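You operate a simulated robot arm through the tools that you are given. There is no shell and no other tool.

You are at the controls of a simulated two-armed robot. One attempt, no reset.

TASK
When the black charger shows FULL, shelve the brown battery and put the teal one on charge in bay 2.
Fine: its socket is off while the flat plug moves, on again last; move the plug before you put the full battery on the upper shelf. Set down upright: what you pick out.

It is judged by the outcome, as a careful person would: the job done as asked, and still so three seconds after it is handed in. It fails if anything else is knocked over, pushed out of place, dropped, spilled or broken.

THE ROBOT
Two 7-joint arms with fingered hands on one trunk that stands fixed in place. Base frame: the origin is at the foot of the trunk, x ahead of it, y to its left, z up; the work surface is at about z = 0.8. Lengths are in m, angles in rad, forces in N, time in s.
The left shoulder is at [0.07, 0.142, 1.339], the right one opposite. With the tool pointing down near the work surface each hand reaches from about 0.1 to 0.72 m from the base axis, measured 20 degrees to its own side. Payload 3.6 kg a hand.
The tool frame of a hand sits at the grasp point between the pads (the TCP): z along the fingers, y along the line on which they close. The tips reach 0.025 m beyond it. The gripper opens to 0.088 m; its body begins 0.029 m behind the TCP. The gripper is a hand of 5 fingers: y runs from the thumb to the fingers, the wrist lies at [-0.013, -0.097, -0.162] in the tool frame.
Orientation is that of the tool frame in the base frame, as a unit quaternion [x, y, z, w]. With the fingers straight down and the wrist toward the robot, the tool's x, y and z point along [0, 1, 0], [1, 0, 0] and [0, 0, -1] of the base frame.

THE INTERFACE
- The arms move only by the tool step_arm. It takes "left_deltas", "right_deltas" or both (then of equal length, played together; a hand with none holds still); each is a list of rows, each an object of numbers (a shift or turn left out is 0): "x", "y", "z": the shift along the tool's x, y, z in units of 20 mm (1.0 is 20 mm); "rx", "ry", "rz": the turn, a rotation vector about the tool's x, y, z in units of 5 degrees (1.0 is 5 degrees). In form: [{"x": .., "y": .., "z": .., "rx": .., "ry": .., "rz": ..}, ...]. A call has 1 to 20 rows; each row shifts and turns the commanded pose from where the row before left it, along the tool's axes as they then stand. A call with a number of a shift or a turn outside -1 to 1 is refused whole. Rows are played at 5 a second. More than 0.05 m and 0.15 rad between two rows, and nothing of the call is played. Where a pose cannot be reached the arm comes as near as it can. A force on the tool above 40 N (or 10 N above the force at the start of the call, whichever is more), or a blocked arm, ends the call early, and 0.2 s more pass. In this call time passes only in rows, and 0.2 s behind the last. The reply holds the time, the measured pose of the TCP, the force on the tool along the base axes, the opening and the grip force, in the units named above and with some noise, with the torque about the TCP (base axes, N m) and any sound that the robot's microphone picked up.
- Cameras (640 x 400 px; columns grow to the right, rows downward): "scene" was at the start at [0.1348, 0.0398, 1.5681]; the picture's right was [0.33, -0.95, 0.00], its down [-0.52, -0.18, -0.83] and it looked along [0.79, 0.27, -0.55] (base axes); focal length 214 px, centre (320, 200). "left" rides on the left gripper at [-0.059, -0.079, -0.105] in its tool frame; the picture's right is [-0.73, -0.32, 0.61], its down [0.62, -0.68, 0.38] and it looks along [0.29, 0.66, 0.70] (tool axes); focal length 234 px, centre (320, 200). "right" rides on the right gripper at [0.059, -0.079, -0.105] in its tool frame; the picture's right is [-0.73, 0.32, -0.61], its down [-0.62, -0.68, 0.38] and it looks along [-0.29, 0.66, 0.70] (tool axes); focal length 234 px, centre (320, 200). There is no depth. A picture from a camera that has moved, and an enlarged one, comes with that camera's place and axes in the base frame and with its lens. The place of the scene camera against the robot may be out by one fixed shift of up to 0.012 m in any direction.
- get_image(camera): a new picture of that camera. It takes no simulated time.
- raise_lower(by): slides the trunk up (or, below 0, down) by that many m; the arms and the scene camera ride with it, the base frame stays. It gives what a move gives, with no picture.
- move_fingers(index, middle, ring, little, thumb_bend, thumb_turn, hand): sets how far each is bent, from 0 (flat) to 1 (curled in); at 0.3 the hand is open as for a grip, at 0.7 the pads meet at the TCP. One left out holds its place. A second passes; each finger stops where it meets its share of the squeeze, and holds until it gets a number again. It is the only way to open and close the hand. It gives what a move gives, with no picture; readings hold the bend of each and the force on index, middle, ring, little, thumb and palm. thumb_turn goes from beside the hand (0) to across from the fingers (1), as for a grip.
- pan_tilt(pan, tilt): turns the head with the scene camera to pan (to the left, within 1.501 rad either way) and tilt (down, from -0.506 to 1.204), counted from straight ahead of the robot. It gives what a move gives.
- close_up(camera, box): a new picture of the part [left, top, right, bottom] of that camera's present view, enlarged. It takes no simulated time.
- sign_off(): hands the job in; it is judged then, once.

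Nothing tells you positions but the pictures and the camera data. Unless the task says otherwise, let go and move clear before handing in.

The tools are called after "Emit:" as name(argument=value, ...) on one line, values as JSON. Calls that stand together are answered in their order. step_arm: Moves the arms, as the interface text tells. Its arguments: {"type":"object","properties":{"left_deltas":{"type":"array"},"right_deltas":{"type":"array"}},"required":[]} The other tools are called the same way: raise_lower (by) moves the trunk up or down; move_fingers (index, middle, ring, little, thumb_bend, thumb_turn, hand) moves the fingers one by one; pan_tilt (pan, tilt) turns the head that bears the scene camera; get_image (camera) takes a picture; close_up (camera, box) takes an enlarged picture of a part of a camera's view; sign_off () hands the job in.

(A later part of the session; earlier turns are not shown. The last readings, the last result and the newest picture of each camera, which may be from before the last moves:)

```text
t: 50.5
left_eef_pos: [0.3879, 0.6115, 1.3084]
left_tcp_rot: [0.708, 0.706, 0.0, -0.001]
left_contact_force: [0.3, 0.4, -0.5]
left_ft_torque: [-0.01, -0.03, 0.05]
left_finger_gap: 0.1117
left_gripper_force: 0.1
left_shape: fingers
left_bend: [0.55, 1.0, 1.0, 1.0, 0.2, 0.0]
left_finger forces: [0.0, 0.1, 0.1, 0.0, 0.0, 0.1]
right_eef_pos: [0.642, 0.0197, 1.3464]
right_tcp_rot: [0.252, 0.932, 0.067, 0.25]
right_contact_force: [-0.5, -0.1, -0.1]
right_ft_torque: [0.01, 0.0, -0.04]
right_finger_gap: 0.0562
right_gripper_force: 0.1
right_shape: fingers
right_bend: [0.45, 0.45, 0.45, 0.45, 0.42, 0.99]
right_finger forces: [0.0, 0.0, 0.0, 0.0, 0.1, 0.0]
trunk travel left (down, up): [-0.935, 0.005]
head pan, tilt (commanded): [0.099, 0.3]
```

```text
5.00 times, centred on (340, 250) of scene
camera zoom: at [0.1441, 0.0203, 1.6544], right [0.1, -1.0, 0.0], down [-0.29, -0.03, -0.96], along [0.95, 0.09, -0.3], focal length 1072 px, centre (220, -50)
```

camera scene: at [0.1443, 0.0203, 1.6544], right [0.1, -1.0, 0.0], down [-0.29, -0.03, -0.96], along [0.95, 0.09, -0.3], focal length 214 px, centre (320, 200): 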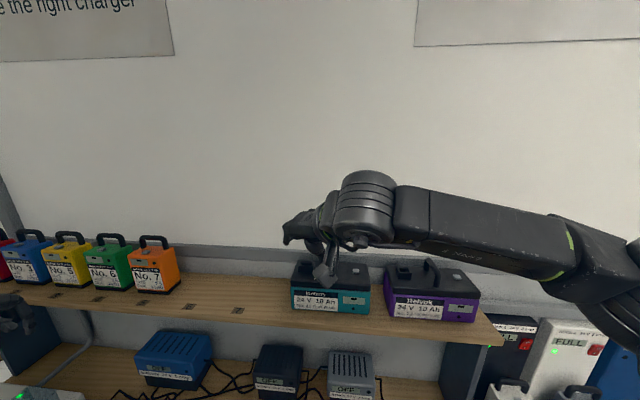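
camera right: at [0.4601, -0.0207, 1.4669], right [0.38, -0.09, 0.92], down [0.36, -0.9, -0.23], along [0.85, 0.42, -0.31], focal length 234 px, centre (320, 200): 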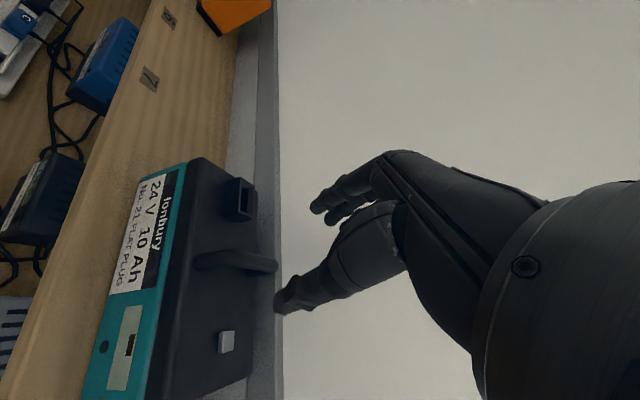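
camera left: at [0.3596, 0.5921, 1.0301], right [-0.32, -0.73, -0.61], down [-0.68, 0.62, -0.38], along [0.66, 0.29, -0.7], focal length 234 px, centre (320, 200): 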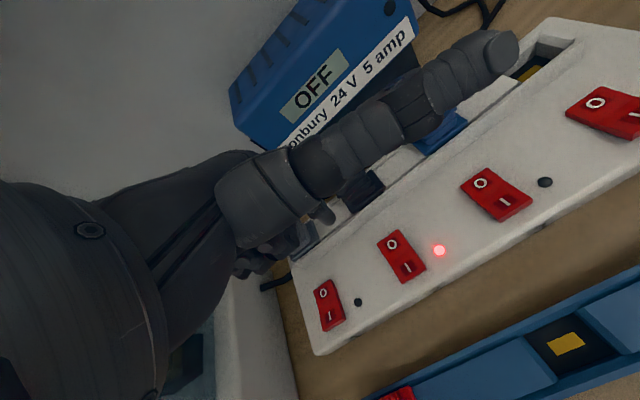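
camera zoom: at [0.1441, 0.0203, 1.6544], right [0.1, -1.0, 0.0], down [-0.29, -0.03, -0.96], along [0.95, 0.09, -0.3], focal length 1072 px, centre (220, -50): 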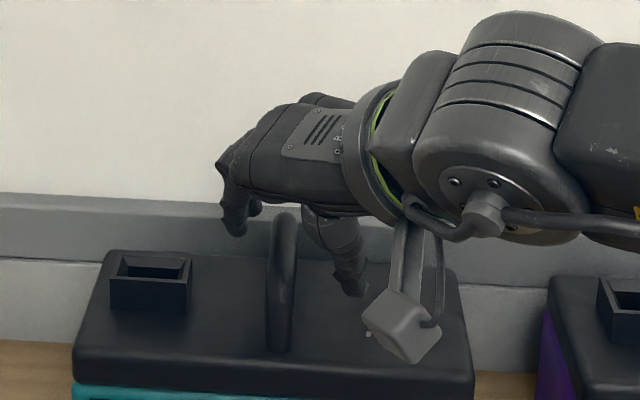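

The bar now lies between thumb and fingers at the TCP. I'll go 6 mm deeper and close the hand on the handle.

Emit:
step_arm(right_deltas=[{"z": 0.3}])

Emit:
move_fingers(hand="right", index=0.85, middle=0.85, ring=0.85, little=0.85, thumb_bend=0.8)

Emit:
close_up(camera="right", box=[200, 100, 440, 340])

Emit:
close_up(camera="scene", box=[290, 210, 390, 290])

```text
t: 50.9
left_eef_pos: [0.3881, 0.6119, 1.308]
left_tcp_rot: [0.708, 0.706, 0.0, 0.0]
left_contact_force: [0.3, -1.1, 0.3]
left_ft_torque: [-0.01, 0.05, 0.02]
left_finger_gap: 0.1117
left_gripper_force: 0.0
left_shape: fingers
left_bend: [0.55, 1.0, 1.0, 1.0, 0.2, 0.0]
left_finger forces: [0.0, 0.0, 0.1, 0.0, 0.0, 0.0]
right_eef_pos: [0.6463, 0.0209, 1.3414]
right_tcp_rot: [0.252, 0.932, 0.067, 0.251]
right_contact_force: [0.3, -0.3, -0.1]
right_ft_torque: [0.04, -0.05, 0.0]
right_finger_gap: 0.0562
right_gripper_force: 0.0
right_shape: fingers
right_bend: [0.45, 0.45, 0.45, 0.45, 0.42, 0.99]
right_finger forces: [0.1, 0.0, 0.0, 0.1, 0.0, 0.0]
trunk travel left (down, up): [-0.935, 0.005]
head pan, tilt (commanded): [0.099, 0.3]
```

```text
t: 51.9
left_eef_pos: [0.3873, 0.6115, 1.3073]
left_tcp_rot: [0.707, 0.707, 0.0, 0.0]
left_contact_force: [0.0, 0.1, -0.1]
left_ft_torque: [-0.03, 0.01, 0.0]
left_finger_gap: 0.1116
left_gripper_force: 0.0
left_shape: fingers
left_bend: [0.55, 1.0, 1.0, 1.0, 0.2, 0.0]
left_finger forces: [0.1, 0.0, 0.0, 0.0, 0.0, 0.0]
right_eef_pos: [0.645, 0.021, 1.3416]
right_tcp_rot: [0.252, 0.932, 0.066, 0.25]
right_contact_force: [0.3, 2.4, -0.2]
right_ft_torque: [0.04, -0.09, 0.17]
right_finger_gap: 0.0048
right_gripper_force: 15.4
right_shape: fingers
right_bend: [0.73, 0.62, 0.85, 0.85, 0.67, 1.0]
right_finger forces: [7.5, 9.5, 0.0, 0.0, 13.7, 0.1]
trunk travel left (down, up): [-0.935, 0.005]
head pan, tilt (commanded): [0.099, 0.3]
```

```text
1.67 times, centred on (320, 220) of right
camera zoom: at [0.5137, -0.0187, 1.3863], right [0.38, -0.09, 0.92], down [0.36, -0.9, -0.23], along [0.85, 0.42, -0.31], focal length 390 px, centre (320, 167)
```

zoom: 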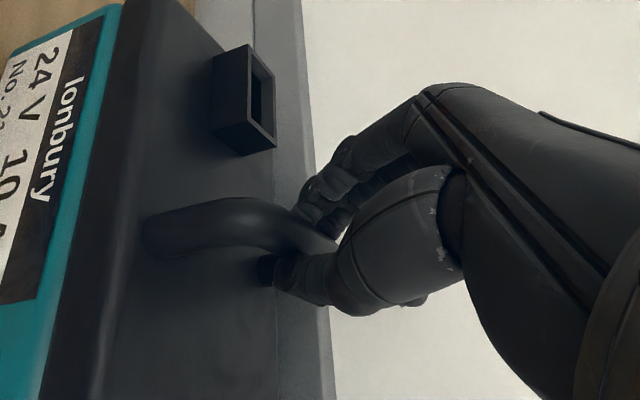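

```text
5.00 times, centred on (340, 250) of scene
camera zoom: at [0.144, 0.0211, 1.6543], right [0.1, -1.0, 0.0], down [-0.29, -0.03, -0.96], along [0.95, 0.09, -0.3], focal length 1072 px, centre (220, -50)
```

zoom: 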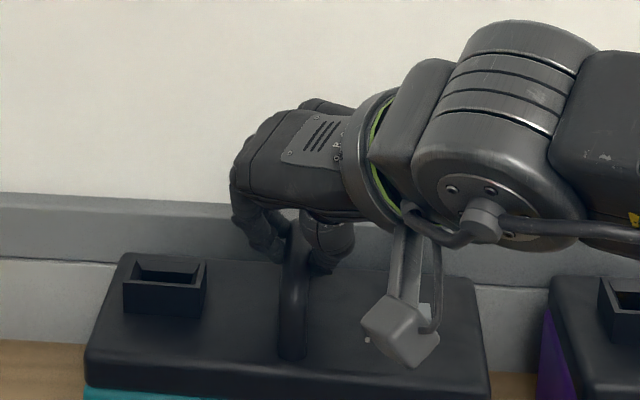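

Index, middle and thumb hold the bar (≈15 N). I'll try a small test lift of 2 cm.

Emit:
step_arm(right_deltas=[{"x": -0.11, "y": 0.0625, "z": -0.216}, {"x": -0.11, "y": 0.0625, "z": -0.216}, {"x": -0.22, "y": 0.125, "z": -0.432}])

Emit:
close_up(camera="right", box=[200, 100, 440, 340])

Emit:
close_up(camera="scene", box=[270, 210, 410, 330])

```text
t: 52.7
left_eef_pos: [0.3901, 0.6114, 1.3075]
left_tcp_rot: [0.708, 0.706, -0.001, 0.0]
left_contact_force: [0.0, 0.1, -0.1]
left_ft_torque: [-0.01, 0.0, -0.01]
left_finger_gap: 0.1117
left_gripper_force: 0.0
left_shape: fingers
left_bend: [0.55, 1.0, 1.0, 1.0, 0.2, 0.0]
left_finger forces: [0.0, 0.0, 0.0, 0.0, 0.1, 0.0]
right_eef_pos: [0.6472, 0.0196, 1.3509]
right_tcp_rot: [0.252, 0.933, 0.066, 0.25]
right_contact_force: [-1.4, -0.7, -14.3]
right_ft_torque: [-0.03, 0.08, 0.02]
right_finger_gap: 0.0063
right_gripper_force: 13.5
right_shape: fingers
right_bend: [0.73, 0.66, 0.85, 0.85, 0.66, 1.0]
right_finger forces: [7.5, 4.4, 0.0, 0.1, 15.0, 0.1]
right hand out of reach, approached as far as the arm can: row 3
trunk travel left (down, up): [-0.935, 0.005]
head pan, tilt (commanded): [0.099, 0.3]
```

```text
1.67 times, centred on (320, 220) of right
camera zoom: at [0.5151, -0.0192, 1.3956], right [0.38, -0.08, 0.92], down [0.36, -0.9, -0.23], along [0.85, 0.42, -0.31], focal length 390 px, centre (320, 167)
```

zoom: 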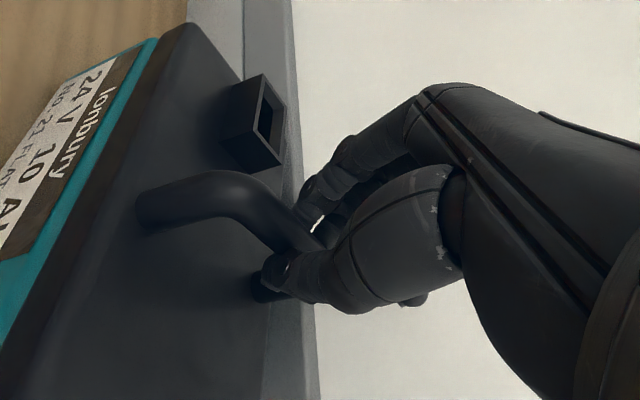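

```text
3.33 times, centred on (340, 270) of scene
camera zoom: at [0.1463, 0.0207, 1.6541], right [0.1, -1.0, 0.0], down [-0.3, -0.03, -0.95], along [0.95, 0.09, -0.3], focal length 715 px, centre (253, -33)
```

zoom: 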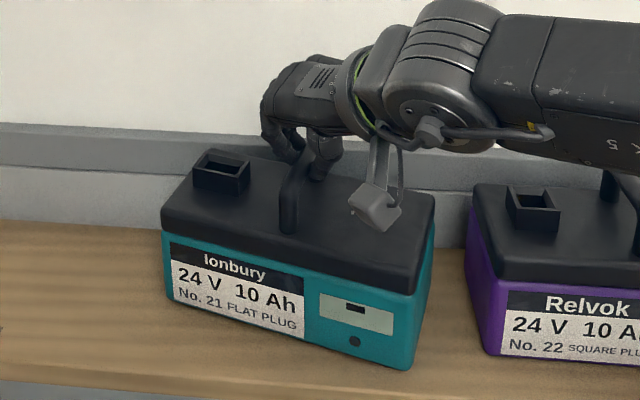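

The battery yawed about 15° and this posture can't lift any higher, so I'll set it back down, release it, and re-approach in a more natural "handshake" grip from the front.

Emit:
step_arm(right_deltas=[{"x": 0.11, "y": -0.0625, "z": 0.216}, {"x": 0.11, "y": -0.0625, "z": 0.216}])

Emit:
move_fingers(hand="right", index=0.45, middle=0.45, ring=0.45, little=0.45, thumb_bend=0.45)

Emit:
close_up(camera="right", box=[200, 100, 440, 340])

Emit:
close_up(camera="scene", box=[270, 210, 410, 330])

```text
t: 53.3
left_eef_pos: [0.3895, 0.6107, 1.3088]
left_tcp_rot: [0.708, 0.707, 0.0, -0.001]
left_contact_force: [-0.4, -0.3, -0.1]
left_ft_torque: [0.0, -0.02, 0.01]
left_finger_gap: 0.1113
left_gripper_force: 0.1
left_shape: fingers
left_bend: [0.55, 1.0, 1.0, 1.0, 0.2, 0.0]
left_finger forces: [0.0, 0.1, 0.0, 0.0, 0.0, 0.1]
right_eef_pos: [0.647, 0.0184, 1.3433]
right_tcp_rot: [0.252, 0.932, 0.068, 0.251]
right_contact_force: [3.9, -1.1, -2.9]
right_ft_torque: [-0.07, -0.07, 0.0]
right_finger_gap: 0.0053
right_gripper_force: 12.6
right_shape: fingers
right_bend: [0.73, 0.65, 0.85, 0.85, 0.67, 1.0]
right_finger forces: [7.2, 5.9, 0.0, 0.1, 13.0, 0.0]
trunk travel left (down, up): [-0.935, 0.005]
head pan, tilt (commanded): [0.099, 0.3]
```

```text
t: 54.3
left_eef_pos: [0.3865, 0.6107, 1.3073]
left_tcp_rot: [0.708, 0.707, 0.0, 0.0]
left_contact_force: [-0.4, -0.3, -0.6]
left_ft_torque: [0.02, 0.0, 0.01]
left_finger_gap: 0.1115
left_gripper_force: 0.0
left_shape: fingers
left_bend: [0.55, 1.0, 1.0, 1.0, 0.2, 0.0]
left_finger forces: [0.0, 0.0, 0.0, 0.1, 0.1, 0.1]
right_eef_pos: [0.6441, 0.0201, 1.3437]
right_tcp_rot: [0.252, 0.932, 0.066, 0.251]
right_contact_force: [-0.8, 0.4, 0.0]
right_ft_torque: [0.0, 0.02, 0.01]
right_finger_gap: 0.0519
right_gripper_force: 0.0
right_shape: fingers
right_bend: [0.45, 0.45, 0.45, 0.45, 0.45, 0.99]
right_finger forces: [0.0, 0.1, 0.1, 0.0, 0.0, 0.0]
trunk travel left (down, up): [-0.935, 0.005]
head pan, tilt (commanded): [0.099, 0.3]
```

```text
1.67 times, centred on (320, 220) of right
camera zoom: at [0.5126, -0.0198, 1.3875], right [0.38, -0.09, 0.92], down [0.36, -0.9, -0.23], along [0.85, 0.42, -0.31], focal length 390 px, centre (320, 167)
```

zoom: 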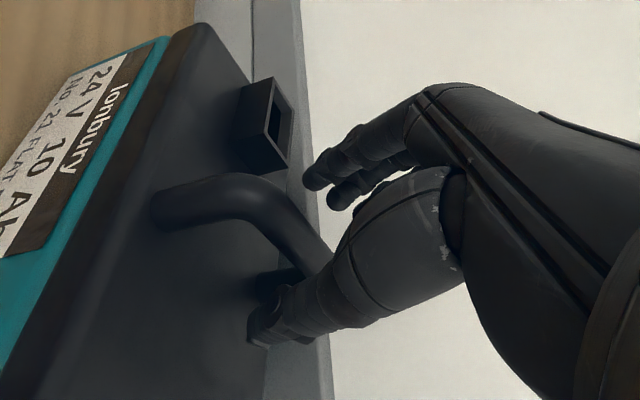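

```text
3.33 times, centred on (340, 270) of scene
camera zoom: at [0.1433, 0.0203, 1.6545], right [0.1, -1.0, 0.0], down [-0.29, -0.03, -0.96], along [0.95, 0.09, -0.3], focal length 715 px, centre (253, -33)
```

zoom: 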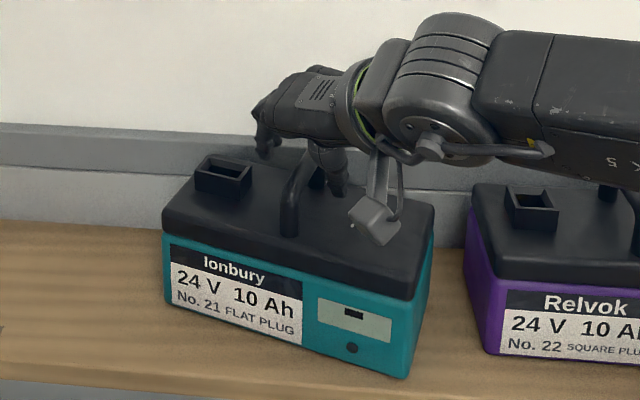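

Teal sits upright again, yawed ~15°. I'll back the right hand off along its approach line and try a steeper forward pitch there.

Emit:
step_arm(right_deltas=[{"z": -0.7}, {"z": -0.8}, {"z": -0.9}, {"z": -0.9}, {"z": -0.9}, {"z": -0.9}, {"x": 0.75, "y": -0.44, "z": -0.5}, {"x": 0.75, "y": -0.44, "z": -0.5}, {"x": 0.75, "y": -0.44, "z": -0.5}, {"x": 0.75, "y": -0.44, "z": -0.5}])

Emit:
step_arm(right_deltas=[{"ry": -1}, {"ry": -1}, {"ry": -1}, {"ry": -1}, {"ry": -1}, {"ry": -1}])

Emit:
get_image(camera="scene")

```text
t: 56.5
left_eef_pos: [0.3882, 0.6126, 1.3078]
left_tcp_rot: [0.706, 0.708, 0.0, 0.0]
left_contact_force: [0.9, -0.4, 0.9]
left_ft_torque: [0.02, 0.0, 0.01]
left_finger_gap: 0.1118
left_gripper_force: 0.0
left_shape: fingers
left_bend: [0.55, 1.0, 1.0, 1.0, 0.2, 0.0]
left_finger forces: [0.0, 0.1, 0.1, 0.0, 0.1, 0.0]
right_eef_pos: [0.5127, 0.0187, 1.4331]
right_tcp_rot: [0.253, 0.932, 0.067, 0.251]
right_contact_force: [-0.9, 0.0, 0.0]
right_ft_torque: [0.0, -0.02, -0.02]
right_finger_gap: 0.0522
right_gripper_force: 0.2
right_shape: fingers
right_bend: [0.45, 0.45, 0.45, 0.45, 0.45, 0.99]
right_finger forces: [0.0, 0.0, 0.1, 0.1, 0.0, 0.0]
trunk travel left (down, up): [-0.935, 0.005]
head pan, tilt (commanded): [0.099, 0.3]
```

```text
t: 57.9
left_eef_pos: [0.3893, 0.6116, 1.3082]
left_tcp_rot: [0.708, 0.707, 0.0, 0.001]
left_contact_force: [-0.2, -0.3, 0.1]
left_ft_torque: [-0.01, -0.03, -0.01]
left_finger_gap: 0.1115
left_gripper_force: 0.1
left_shape: fingers
left_bend: [0.55, 1.0, 1.0, 1.0, 0.2, 0.0]
left_finger forces: [0.0, 0.1, 0.0, 0.1, 0.1, 0.0]
right_eef_pos: [0.5129, 0.0188, 1.4309]
right_tcp_rot: [0.261, 0.835, -0.002, 0.484]
right_contact_force: [-0.5, 0.0, 0.3]
right_ft_torque: [0.05, -0.02, 0.0]
right_finger_gap: 0.0523
right_gripper_force: 0.0
right_shape: fingers
right_bend: [0.45, 0.45, 0.45, 0.45, 0.45, 0.99]
right_finger forces: [0.1, 0.0, 0.1, 0.0, 0.0, 0.1]
trunk travel left (down, up): [-0.935, 0.005]
head pan, tilt (commanded): [0.099, 0.3]
```

```text
taken
camera scene: at [0.1438, 0.0206, 1.6544], right [0.1, -1.0, 0.0], down [-0.29, -0.03, -0.96], along [0.95, 0.09, -0.3], focal length 214 px, centre (320, 200)
```

scene: 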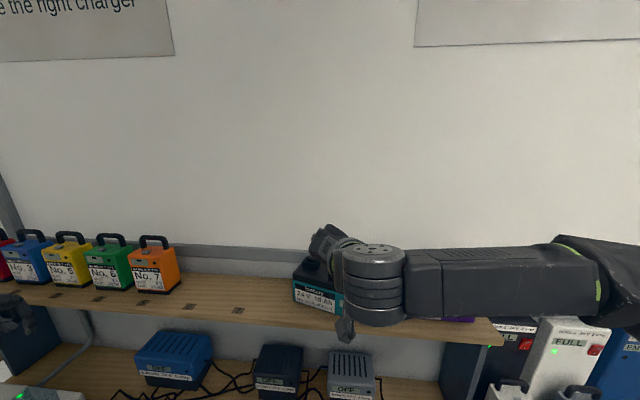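

This steeper forward pitch is reachable and its finger direction is close to the bar's new direction. I'll fine-tune the roll so the closing direction is horizontal and perpendicular to the bar, then test forward/up reach.

Emit:
step_arm(right_deltas=[{"rz": -0.85}, {"rz": -0.85}, {"rz": -0.85}, {"rz": -0.85}])

Emit:
get_image(camera="right")

Emit:
get_image(camera="scene")

```text
t: 58.9
left_eef_pos: [0.3885, 0.6128, 1.3084]
left_tcp_rot: [0.708, 0.706, 0.0, -0.001]
left_contact_force: [0.6, 0.1, 0.0]
left_ft_torque: [0.01, 0.0, -0.01]
left_finger_gap: 0.1117
left_gripper_force: 0.1
left_shape: fingers
left_bend: [0.55, 1.0, 1.0, 1.0, 0.2, 0.0]
left_finger forces: [0.1, 0.0, 0.0, 0.1, 0.1, 0.0]
right_eef_pos: [0.5127, 0.0189, 1.4315]
right_tcp_rot: [0.134, 0.865, -0.072, 0.478]
right_contact_force: [0.1, -0.1, -0.5]
right_ft_torque: [-0.01, -0.03, 0.01]
right_finger_gap: 0.0523
right_gripper_force: 0.1
right_shape: fingers
right_bend: [0.45, 0.45, 0.45, 0.45, 0.45, 0.99]
right_finger forces: [0.0, 0.0, 0.0, 0.1, 0.1, 0.1]
trunk travel left (down, up): [-0.935, 0.005]
head pan, tilt (commanded): [0.099, 0.3]
```

```text
taken
camera right: at [0.3736, -0.0216, 1.4364], right [-0.03, 0.34, 0.94], down [0.42, -0.85, 0.32], along [0.91, 0.4, -0.12], focal length 234 px, centre (320, 200)
```

right: 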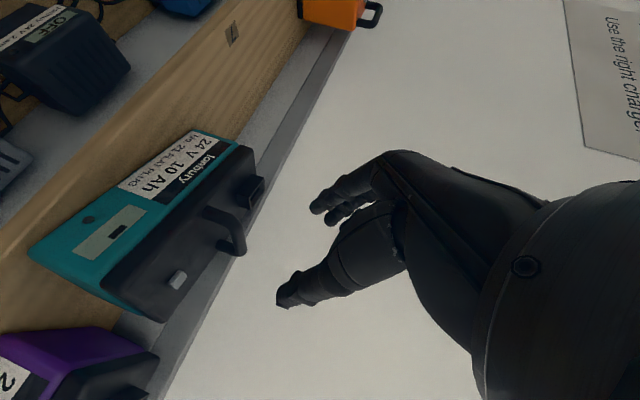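

```text
taken
camera scene: at [0.1438, 0.0202, 1.6544], right [0.1, -1.0, 0.0], down [-0.29, -0.03, -0.96], along [0.95, 0.09, -0.3], focal length 214 px, centre (320, 200)
```

scene: 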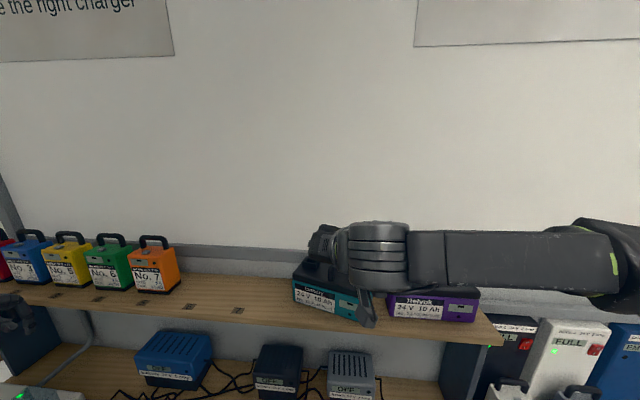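

Emit:
close_up(camera="right", box=[20, 110, 300, 330])

Emit:
close_up(camera="scene", box=[270, 220, 410, 340])

```text
1.82 times, centred on (160, 220) of right
camera zoom: at [0.3736, -0.0216, 1.4364], right [-0.03, 0.34, 0.94], down [0.42, -0.85, 0.32], along [0.91, 0.4, -0.12], focal length 426 px, centre (611, 164)
```

zoom: 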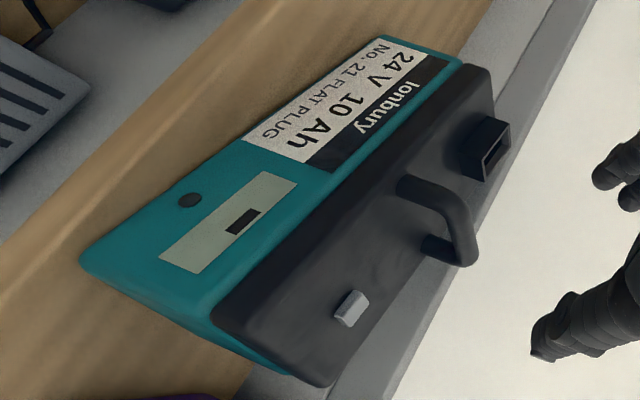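

```text
3.33 times, centred on (340, 280) of scene
camera zoom: at [0.1438, 0.0202, 1.6544], right [0.1, -1.0, 0.0], down [-0.29, -0.03, -0.96], along [0.95, 0.09, -0.3], focal length 715 px, centre (253, -67)
```

zoom: 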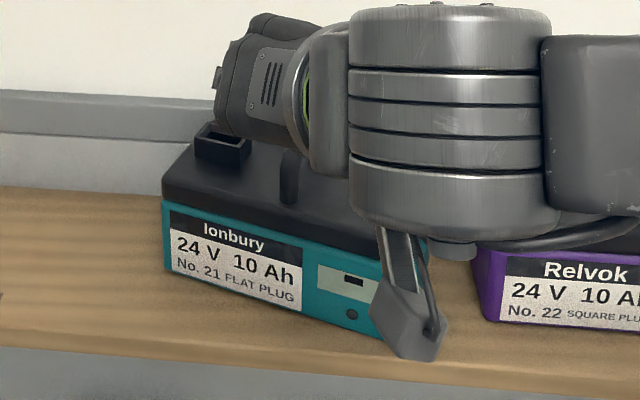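

Re-measured: the handle's bar runs from about (0.620, 0.029) to (0.689, 0.008), top at z≈1.33 (lower than I first took it), which explains the shallow grip. I'll reduce pitch to ~30° with the closing direction kept perpendicular to the bar and test reach.

Emit:
step_arm(right_deltas=[{"ry": 0.8}, {"ry": 0.8}, {"ry": 0.8}, {"ry": 0.8}, {"ry": 0.8}, {"ry": 0.8}, {"ry": 0.8}])

Emit:
get_image(camera="scene")

```text
t: 60.5
left_eef_pos: [0.3888, 0.611, 1.3089]
left_tcp_rot: [0.707, 0.707, 0.0, 0.0]
left_contact_force: [-0.8, -0.3, -0.1]
left_ft_torque: [0.0, 0.02, 0.0]
left_finger_gap: 0.1116
left_gripper_force: 0.0
left_shape: fingers
left_bend: [0.55, 1.0, 1.0, 1.0, 0.2, 0.0]
left_finger forces: [0.0, 0.0, 0.0, 0.0, 0.0, 0.1]
right_eef_pos: [0.5152, 0.0174, 1.4302]
right_tcp_rot: [0.146, 0.935, -0.047, 0.32]
right_contact_force: [0.1, -0.6, -0.1]
right_ft_torque: [-0.03, -0.03, 0.0]
right_finger_gap: 0.052
right_gripper_force: 0.0
right_shape: fingers
right_bend: [0.45, 0.45, 0.45, 0.45, 0.45, 0.99]
right_finger forces: [0.0, 0.1, 0.1, 0.1, 0.1, 0.1]
right hand out of reach, approached as far as the arm can: row 6, 7
trunk travel left (down, up): [-0.935, 0.005]
head pan, tilt (commanded): [0.099, 0.3]
```

```text
taken
camera scene: at [0.1458, 0.0189, 1.6542], right [0.1, -1.0, 0.0], down [-0.3, -0.03, -0.95], along [0.95, 0.09, -0.3], focal length 214 px, centre (320, 200)
```

scene: 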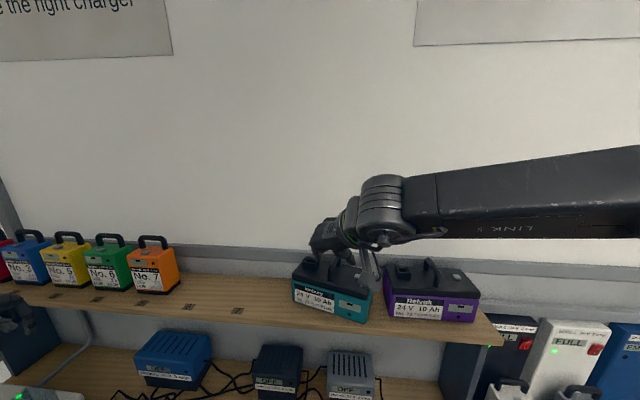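

Pitch of ~38° is the limit at this height. I'll use ~44° for margin and advance to a pre-grasp point to check reach there.

Emit:
step_arm(right_deltas=[{"ry": -0.6}, {"ry": -0.6}, {"x": -0.37, "y": 0.28, "z": 0.77}, {"x": -0.37, "y": 0.28, "z": 0.77}, {"x": -0.37, "y": 0.28, "z": 0.77}, {"x": -0.37, "y": 0.28, "z": 0.77}, {"x": -0.37, "y": 0.28, "z": 0.77}])

Emit:
close_up(camera="right", box=[120, 80, 440, 360])

Emit:
close_up(camera="scene", box=[270, 210, 410, 330])

```text
t: 62.1
left_eef_pos: [0.3868, 0.6135, 1.3074]
left_tcp_rot: [0.707, 0.707, 0.0, 0.001]
left_contact_force: [0.2, 0.7, 0.7]
left_ft_torque: [-0.01, -0.01, 0.0]
left_finger_gap: 0.1117
left_gripper_force: 0.0
left_shape: fingers
left_bend: [0.55, 1.0, 1.0, 1.0, 0.2, 0.0]
left_finger forces: [0.0, 0.1, 0.1, 0.0, 0.0, 0.0]
right_eef_pos: [0.5894, 0.022, 1.4047]
right_tcp_rot: [0.144, 0.916, -0.055, 0.37]
right_contact_force: [-0.2, 0.0, -0.2]
right_ft_torque: [-0.02, 0.01, 0.0]
right_finger_gap: 0.0525
right_gripper_force: 0.0
right_shape: fingers
right_bend: [0.45, 0.45, 0.45, 0.45, 0.45, 0.99]
right_finger forces: [0.1, 0.0, 0.0, 0.0, 0.1, 0.0]
right hand out of reach, approached as far as the arm can: row 7
trunk travel left (down, up): [-0.935, 0.005]
head pan, tilt (commanded): [0.099, 0.3]
```

```text
1.43 times, centred on (280, 220) of right
camera zoom: at [0.4544, -0.0193, 1.4374], right [0.19, 0.27, 0.94], down [0.47, -0.87, 0.15], along [0.86, 0.42, -0.3], focal length 334 px, centre (377, 171)
```

zoom: 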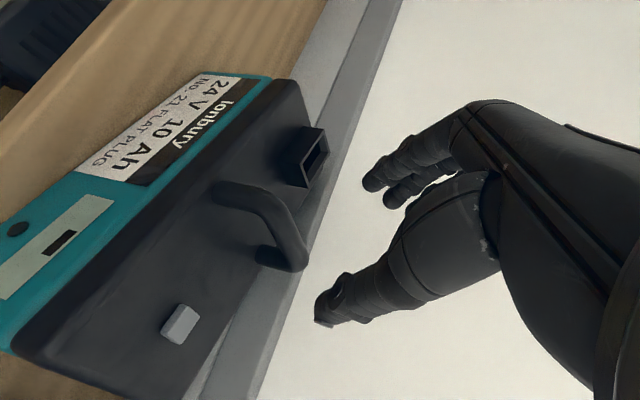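

```text
3.33 times, centred on (340, 270) of scene
camera zoom: at [0.1434, 0.0221, 1.6544], right [0.1, -1.0, 0.0], down [-0.29, -0.03, -0.96], along [0.95, 0.09, -0.3], focal length 715 px, centre (253, -33)
```

zoom: 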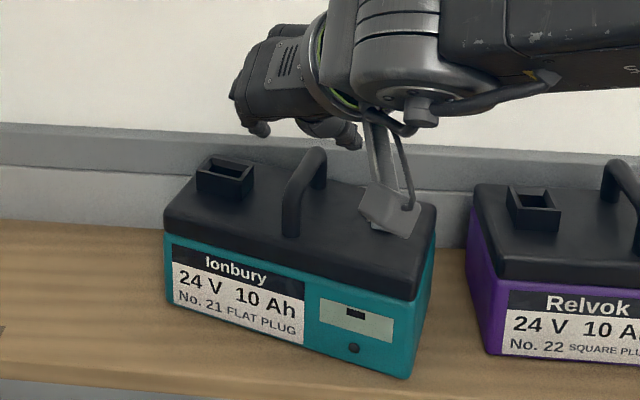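

I'll go back to the reachable yaw-60° orientation, and this time pre-bend the thumb so the hand can sit deeper around the low bar.

Emit:
step_arm(right_deltas=[{"rx": -0.315, "ry": 0.8, "rz": 0.78}, {"rx": -0.315, "ry": 0.8, "rz": 0.78}, {"rx": -0.315, "ry": 0.8, "rz": 0.78}, {"rx": -0.315, "ry": 0.8, "rz": 0.78}])

Emit:
move_fingers(hand="right", index=0.4, middle=0.4, ring=0.4, little=0.4, thumb_bend=0.56)

Emit:
close_up(camera="right", box=[120, 80, 440, 360])

Emit:
close_up(camera="scene", box=[270, 210, 410, 330])

```text
t: 63.1
left_eef_pos: [0.3882, 0.6105, 1.3093]
left_tcp_rot: [0.708, 0.706, 0.0, 0.0]
left_contact_force: [-0.2, -0.7, -0.2]
left_ft_torque: [0.01, -0.02, -0.01]
left_finger_gap: 0.1114
left_gripper_force: 0.1
left_shape: fingers
left_bend: [0.55, 1.0, 1.0, 1.0, 0.2, 0.0]
left_finger forces: [0.0, 0.1, 0.0, 0.0, 0.1, 0.0]
right_eef_pos: [0.5894, 0.0202, 1.4035]
right_tcp_rot: [0.252, 0.933, 0.067, 0.25]
right_contact_force: [-0.4, 0.4, 0.3]
right_ft_torque: [0.01, -0.01, 0.0]
right_finger_gap: 0.0521
right_gripper_force: 0.0
right_shape: fingers
right_bend: [0.45, 0.45, 0.45, 0.45, 0.45, 0.99]
right_finger forces: [0.0, 0.1, 0.0, 0.0, 0.0, 0.0]
trunk travel left (down, up): [-0.935, 0.005]
head pan, tilt (commanded): [0.099, 0.3]
```

```text
t: 64.1
left_eef_pos: [0.3872, 0.6119, 1.3084]
left_tcp_rot: [0.708, 0.706, 0.0, 0.0]
left_contact_force: [0.2, 0.0, -0.4]
left_ft_torque: [0.02, 0.01, -0.02]
left_finger_gap: 0.1115
left_gripper_force: 0.0
left_shape: fingers
left_bend: [0.55, 1.0, 1.0, 1.0, 0.2, 0.0]
left_finger forces: [0.1, 0.1, 0.1, 0.0, 0.0, 0.1]
right_eef_pos: [0.5892, 0.0207, 1.4053]
right_tcp_rot: [0.251, 0.933, 0.065, 0.251]
right_contact_force: [-0.5, 0.0, -0.1]
right_ft_torque: [-0.02, 0.01, 0.02]
right_finger_gap: 0.0459
right_gripper_force: 0.1
right_shape: fingers
right_bend: [0.4, 0.4, 0.4, 0.4, 0.56, 1.0]
right_finger forces: [0.0, 0.0, 0.0, 0.0, 0.1, 0.1]
trunk travel left (down, up): [-0.935, 0.005]
head pan, tilt (commanded): [0.099, 0.3]
```

```text
1.43 times, centred on (280, 220) of right
camera zoom: at [0.4574, -0.0184, 1.4492], right [0.38, -0.08, 0.92], down [0.36, -0.9, -0.23], along [0.85, 0.42, -0.31], focal length 334 px, centre (377, 171)
```

zoom: 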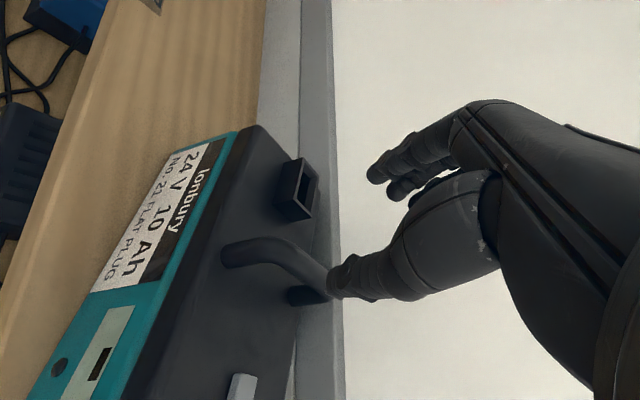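

```text
3.33 times, centred on (340, 270) of scene
camera zoom: at [0.1438, 0.0205, 1.6544], right [0.1, -1.0, 0.0], down [-0.29, -0.03, -0.96], along [0.95, 0.09, -0.3], focal length 715 px, centre (253, -33)
```

zoom: 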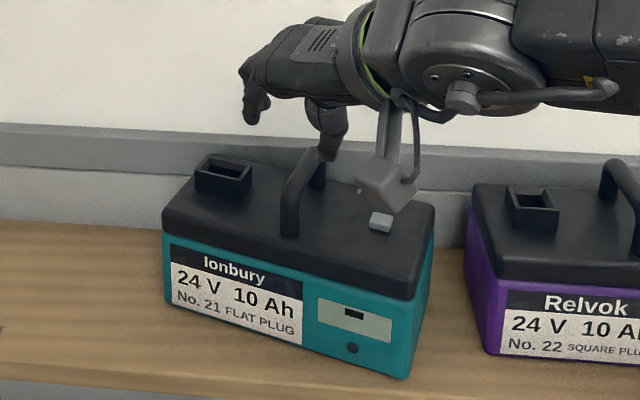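

Emit:
step_arm(right_deltas=[{"x": -0.32, "y": 0.08, "z": 0.5}, {"x": -0.32, "y": 0.08, "z": 0.5}, {"z": 0.7}, {"z": 0.7}, {"z": 0.6}])

Emit:
close_up(camera="right", box=[120, 80, 440, 360])

Emit:
close_up(camera="scene", box=[300, 220, 380, 290])

```text
t: 65.3
left_eef_pos: [0.3883, 0.6112, 1.3087]
left_tcp_rot: [0.707, 0.707, 0.0, 0.0]
left_contact_force: [-0.5, -0.1, -0.9]
left_ft_torque: [-0.02, 0.0, -0.01]
left_finger_gap: 0.1113
left_gripper_force: 0.1
left_shape: fingers
left_bend: [0.55, 1.0, 1.0, 1.0, 0.2, 0.0]
left_finger forces: [0.1, 0.1, 0.0, 0.0, 0.0, 0.0]
right_eef_pos: [0.6305, 0.0155, 1.3573]
right_tcp_rot: [0.25, 0.933, 0.066, 0.25]
right_contact_force: [0.5, 0.3, -0.2]
right_ft_torque: [0.01, 0.0, 0.06]
right_finger_gap: 0.0462
right_gripper_force: 0.0
right_shape: fingers
right_bend: [0.4, 0.4, 0.4, 0.4, 0.56, 1.0]
right_finger forces: [0.1, 0.1, 0.1, 0.1, 0.1, 0.1]
trunk travel left (down, up): [-0.935, 0.005]
head pan, tilt (commanded): [0.099, 0.3]
```

```text
1.43 times, centred on (280, 220) of right
camera zoom: at [0.4987, -0.0232, 1.4026], right [0.38, -0.08, 0.92], down [0.36, -0.9, -0.23], along [0.85, 0.42, -0.31], focal length 334 px, centre (377, 171)
```

zoom: 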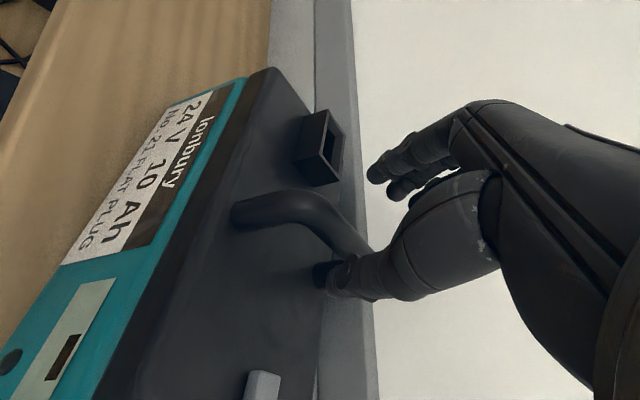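

```text
5.71 times, centred on (340, 255) of scene
camera zoom: at [0.1449, 0.02, 1.6543], right [0.1, -1.0, 0.0], down [-0.29, -0.03, -0.96], along [0.95, 0.09, -0.3], focal length 1226 px, centre (206, -114)
```

zoom: 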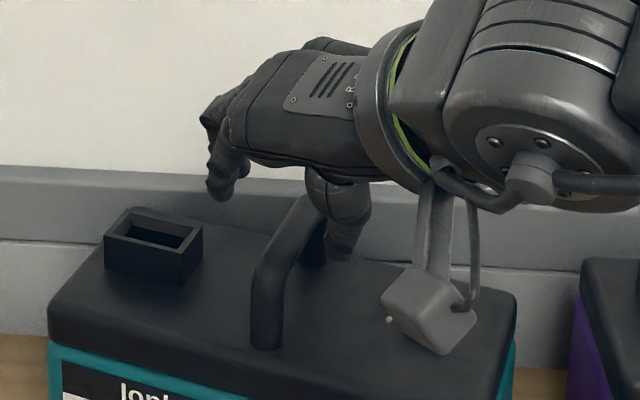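

Emit:
step_arm(right_deltas=[{"z": 0.6, "y": 0.03}, {"z": 0.6, "y": 0.04}, {"z": 0.4}])

Emit:
close_up(camera="right", box=[200, 100, 440, 340])

Emit:
close_up(camera="scene", box=[300, 220, 380, 290])

```text
t: 66.1
left_eef_pos: [0.388, 0.6104, 1.309]
left_tcp_rot: [0.708, 0.706, 0.0, 0.0]
left_contact_force: [0.8, 1.3, 0.7]
left_ft_torque: [0.02, 0.01, 0.0]
left_finger_gap: 0.1116
left_gripper_force: 0.0
left_shape: fingers
left_bend: [0.55, 1.0, 1.0, 1.0, 0.2, 0.0]
left_finger forces: [0.0, 0.0, 0.0, 0.1, 0.0, 0.0]
right_eef_pos: [0.6468, 0.018, 1.3299]
right_tcp_rot: [0.252, 0.933, 0.067, 0.249]
right_contact_force: [0.4, -0.6, -0.1]
right_ft_torque: [0.01, -0.03, 0.04]
right_finger_gap: 0.0462
right_gripper_force: 0.0
right_shape: fingers
right_bend: [0.4, 0.4, 0.4, 0.4, 0.56, 1.0]
right_finger forces: [0.1, 0.0, 0.0, 0.0, 0.1, 0.0]
trunk travel left (down, up): [-0.935, 0.005]
head pan, tilt (commanded): [0.099, 0.3]
```

```text
1.67 times, centred on (320, 220) of right
camera zoom: at [0.5145, -0.0211, 1.376], right [0.38, -0.08, 0.92], down [0.36, -0.9, -0.23], along [0.85, 0.42, -0.31], focal length 390 px, centre (320, 167)
```

zoom: 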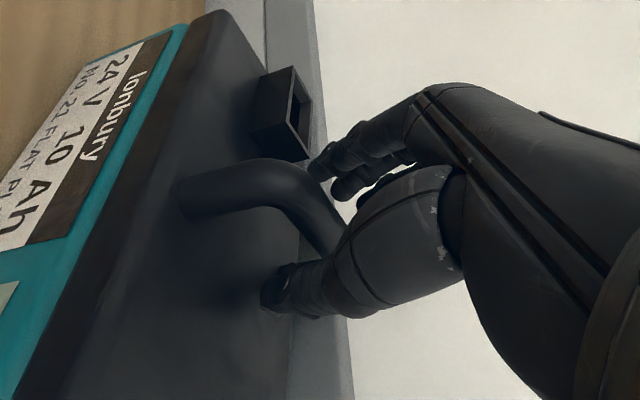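

```text
5.71 times, centred on (340, 255) of scene
camera zoom: at [0.144, 0.0201, 1.6544], right [0.1, -1.0, 0.0], down [-0.29, -0.03, -0.96], along [0.95, 0.09, -0.3], focal length 1226 px, centre (206, -114)
```

zoom: 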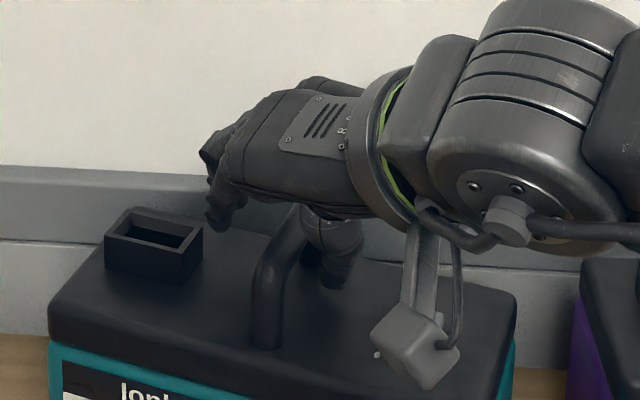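

The bar now sits deep between thumb and fingers. Closing the hand.

Emit:
move_fingers(hand="right", index=0.95, middle=0.95, ring=0.95, little=0.95, thumb_bend=0.9)

Emit:
close_up(camera="right", box=[200, 100, 440, 340])

Emit:
close_up(camera="scene", box=[270, 210, 410, 330])

```text
t: 67.1
left_eef_pos: [0.3891, 0.6114, 1.3071]
left_tcp_rot: [0.707, 0.707, 0.0, -0.001]
left_contact_force: [0.6, 0.2, -0.1]
left_ft_torque: [-0.01, 0.02, 0.02]
left_finger_gap: 0.1115
left_gripper_force: 0.1
left_shape: fingers
left_bend: [0.55, 1.0, 1.0, 1.0, 0.2, 0.0]
left_finger forces: [0.0, 0.1, 0.0, 0.1, 0.1, 0.0]
right_eef_pos: [0.6485, 0.0196, 1.3294]
right_tcp_rot: [0.252, 0.933, 0.065, 0.249]
right_contact_force: [-3.0, 0.5, -0.5]
right_ft_torque: [0.03, 0.14, 0.34]
right_finger_gap: 0.0001
right_gripper_force: 20.0
right_shape: fingers
right_bend: [0.73, 0.72, 0.61, 0.95, 0.77, 1.0]
right_finger forces: [0.0, 9.0, 8.6, 0.0, 22.0, 0.0]
trunk travel left (down, up): [-0.935, 0.005]
head pan, tilt (commanded): [0.099, 0.3]
```

```text
1.67 times, centred on (320, 220) of right
camera zoom: at [0.5162, -0.0208, 1.3748], right [0.38, -0.08, 0.92], down [0.36, -0.9, -0.23], along [0.85, 0.42, -0.32], focal length 390 px, centre (320, 167)
```

zoom: 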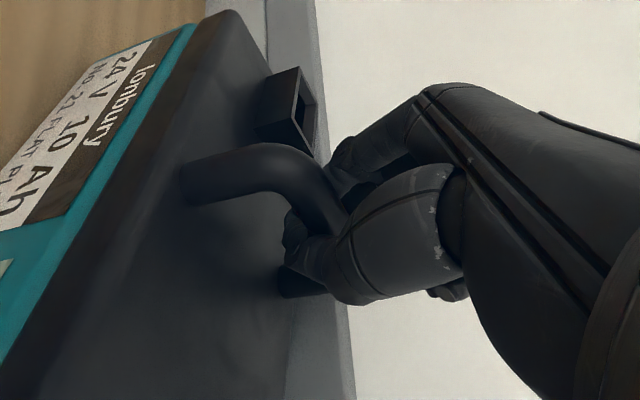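

```text
3.33 times, centred on (340, 270) of scene
camera zoom: at [0.1464, 0.0203, 1.6541], right [0.1, -1.0, 0.0], down [-0.3, -0.03, -0.95], along [0.95, 0.09, -0.3], focal length 715 px, centre (253, -33)
```

zoom: 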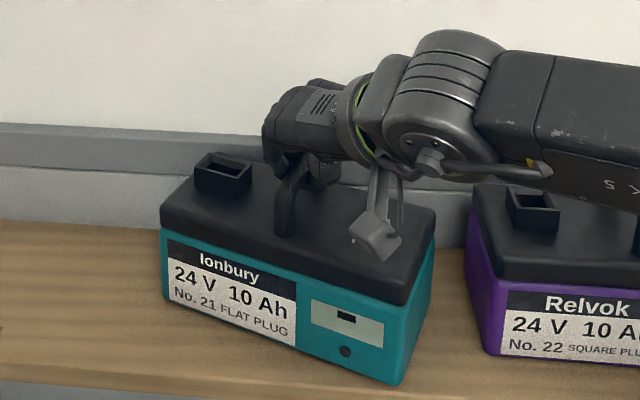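

Grip is now ≈20 N with the bar deep in the hand. Small test lift back-and-up along the approach line.

Emit:
step_arm(right_deltas=[{"z": -0.25}, {"z": -0.25}, {"z": -0.25}])

Emit:
close_up(camera="right", box=[120, 80, 440, 360])

Emit:
close_up(camera="scene", box=[270, 210, 410, 330])

```text
t: 67.9
left_eef_pos: [0.3881, 0.612, 1.3072]
left_tcp_rot: [0.708, 0.707, -0.001, 0.0]
left_contact_force: [0.2, -0.6, 0.6]
left_ft_torque: [0.01, 0.02, 0.02]
left_finger_gap: 0.1114
left_gripper_force: 0.1
left_shape: fingers
left_bend: [0.55, 1.0, 1.0, 1.0, 0.2, 0.0]
left_finger forces: [0.0, 0.0, 0.0, 0.0, 0.1, 0.0]
right_eef_pos: [0.6411, 0.0195, 1.3436]
right_tcp_rot: [0.252, 0.933, 0.065, 0.248]
right_contact_force: [-2.3, 0.4, -14.2]
right_ft_torque: [0.01, 0.18, 0.2]
right_finger_gap: 0.0
right_gripper_force: 16.9
right_shape: fingers
right_bend: [0.73, 0.72, 0.72, 0.95, 0.78, 1.0]
right_finger forces: [0.0, 8.5, 5.9, 0.1, 20.2, 0.0]
trunk travel left (down, up): [-0.935, 0.005]
head pan, tilt (commanded): [0.099, 0.3]
```

```text
1.43 times, centred on (280, 220) of right
camera zoom: at [0.5099, -0.0196, 1.3888], right [0.38, -0.08, 0.92], down [0.36, -0.9, -0.23], along [0.85, 0.42, -0.32], focal length 334 px, centre (377, 171)
```

zoom: 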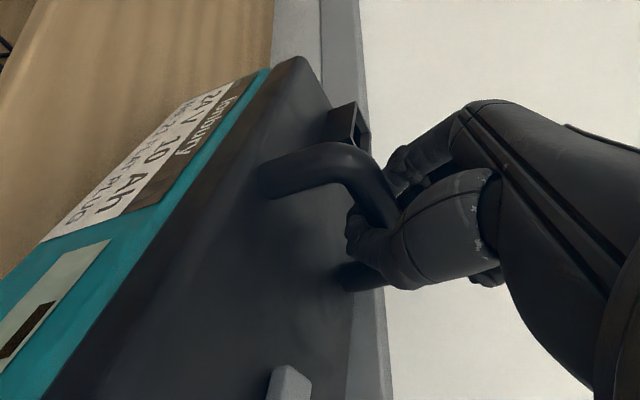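

```text
3.33 times, centred on (340, 270) of scene
camera zoom: at [0.1462, 0.0204, 1.6542], right [0.1, -1.0, 0.0], down [-0.3, -0.03, -0.95], along [0.95, 0.09, -0.3], focal length 715 px, centre (253, -33)
```

zoom: 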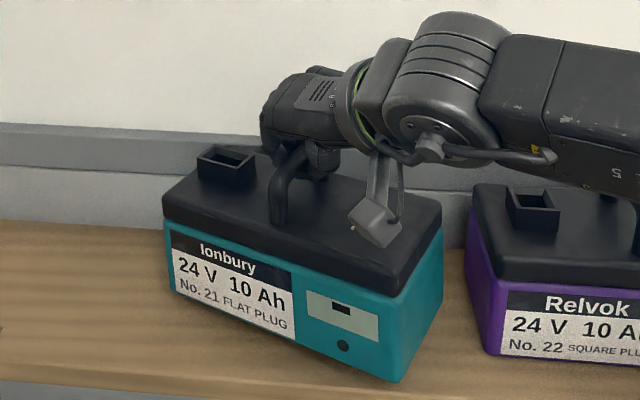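

The battery is lifted (steady 14 N load, ≈1.45 kg) and level. I'll continue up and back along the known path, then pull it straight back off the shelf.

Emit:
step_arm(right_deltas=[{"z": -0.45}, {"z": -0.45}, {"z": -0.45}, {"z": -0.45}])

Emit:
get_image(camera="scene")

Emit:
get_image(camera="right")

```text
t: 68.9
left_eef_pos: [0.3905, 0.6115, 1.3076]
left_tcp_rot: [0.708, 0.707, 0.0, -0.001]
left_contact_force: [-0.1, 0.0, -0.3]
left_ft_torque: [0.0, 0.01, 0.02]
left_finger_gap: 0.1115
left_gripper_force: 0.1
left_shape: fingers
left_bend: [0.55, 1.0, 1.0, 1.0, 0.2, 0.0]
left_finger forces: [0.1, 0.0, 0.0, 0.0, 0.0, 0.1]
right_eef_pos: [0.6235, 0.0174, 1.375]
right_tcp_rot: [0.251, 0.933, 0.065, 0.248]
right_contact_force: [-1.3, 0.4, -13.8]
right_ft_torque: [0.01, 0.05, 0.1]
right_finger_gap: 0.0
right_gripper_force: 14.3
right_shape: fingers
right_bend: [0.73, 0.73, 0.73, 0.95, 0.79, 0.99]
right_finger forces: [0.1, 6.8, 2.6, 0.1, 18.9, 0.0]
trunk travel left (down, up): [-0.935, 0.005]
head pan, tilt (commanded): [0.099, 0.3]
```

```text
taken
camera scene: at [0.1465, 0.0203, 1.6541], right [0.1, -1.0, 0.0], down [-0.3, -0.03, -0.95], along [0.95, 0.09, -0.3], focal length 214 px, centre (320, 200)
```

scene: 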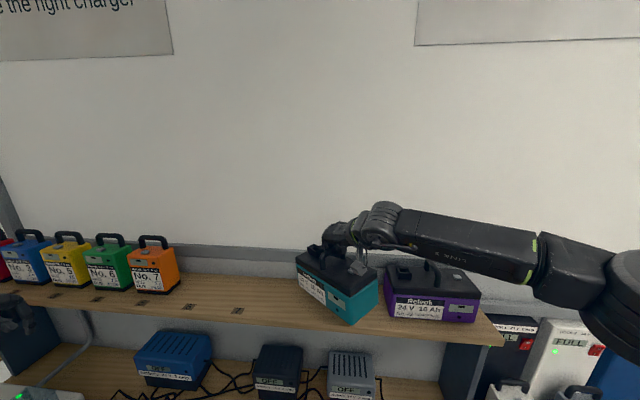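

```text
taken
camera right: at [0.4926, -0.0204, 1.4198], right [0.38, -0.08, 0.92], down [0.36, -0.9, -0.23], along [0.85, 0.42, -0.32], focal length 234 px, centre (320, 200)
```

right: 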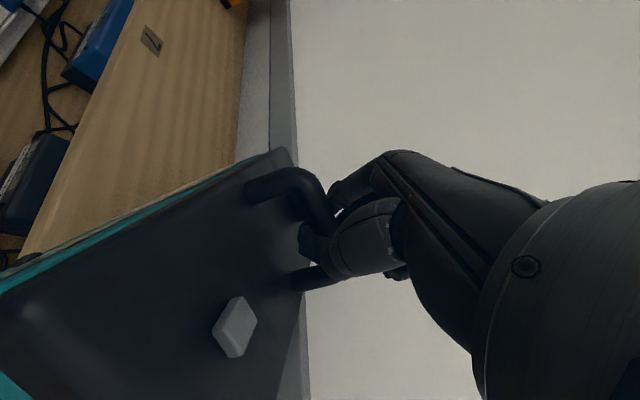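

Emit:
close_up(camera="scene", box=[270, 200, 410, 340])

Emit:
close_up(camera="right", box=[120, 80, 440, 360])

```text
2.86 times, centred on (340, 270) of scene
camera zoom: at [0.1465, 0.0203, 1.6541], right [0.1, -1.0, 0.0], down [-0.3, -0.03, -0.95], along [0.95, 0.09, -0.3], focal length 613 px, centre (263, 0)
```

zoom: 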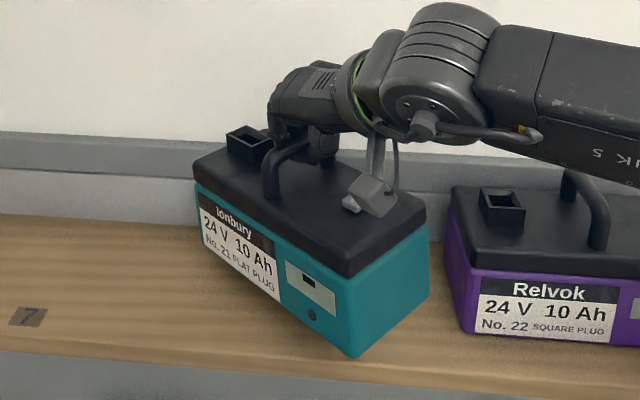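

```text
1.43 times, centred on (280, 220) of right
camera zoom: at [0.4926, -0.0204, 1.4198], right [0.38, -0.08, 0.92], down [0.36, -0.9, -0.23], along [0.85, 0.42, -0.32], focal length 334 px, centre (377, 171)
```

zoom: 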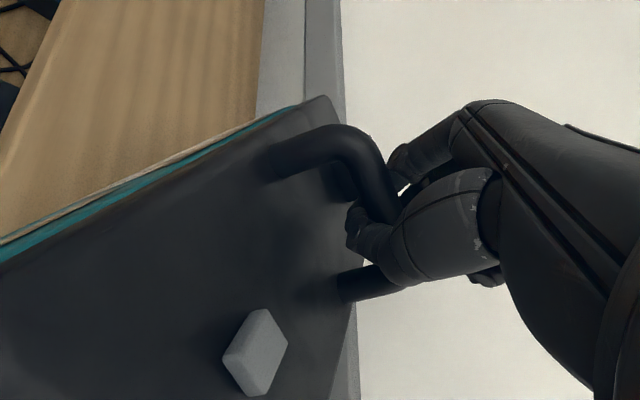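

The bar is caged by the closed thumb and fingers, so it can't drop; the battery has just yawed in the hand. I'll draw it back toward me, easing slightly left, away from the purple battery.

Emit:
step_arm(right_deltas=[{"x": 0.4, "y": -0.1, "z": -0.27}, {"x": 0.6, "y": -0.15, "z": -0.4}, {"x": 0.775, "y": -0.193, "z": -0.53}, {"x": 0.775, "y": -0.193, "z": -0.53}])

Emit:
close_up(camera="scene", box=[240, 200, 420, 360])

```text
t: 69.9
left_eef_pos: [0.3897, 0.6109, 1.3068]
left_tcp_rot: [0.708, 0.707, -0.001, -0.001]
left_contact_force: [-0.3, -0.3, -0.5]
left_ft_torque: [0.04, -0.01, 0.01]
left_finger_gap: 0.1114
left_gripper_force: 0.1
left_shape: fingers
left_bend: [0.55, 1.0, 1.0, 1.0, 0.2, 0.0]
left_finger forces: [0.0, 0.1, 0.1, 0.0, 0.1, 0.0]
right_eef_pos: [0.5599, 0.0343, 1.3791]
right_tcp_rot: [0.252, 0.933, 0.065, 0.249]
right_contact_force: [0.5, 1.3, -14.7]
right_ft_torque: [0.03, 0.08, -0.01]
right_finger_gap: 0.0
right_gripper_force: 13.8
right_shape: fingers
right_bend: [0.73, 0.73, 0.73, 0.95, 0.79, 0.99]
right_finger forces: [2.1, 6.1, 1.1, 0.1, 18.8, 0.1]
trunk travel left (down, up): [-0.935, 0.005]
head pan, tilt (commanded): [0.099, 0.3]
```

```text
2.50 times, centred on (330, 280) of scene
camera zoom: at [0.1456, 0.0204, 1.6542], right [0.1, -1.0, 0.0], down [-0.3, -0.03, -0.95], along [0.95, 0.09, -0.3], focal length 536 px, centre (295, 0)
```

zoom: 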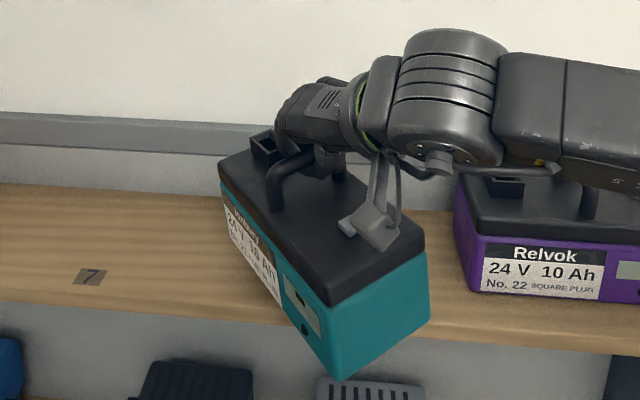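

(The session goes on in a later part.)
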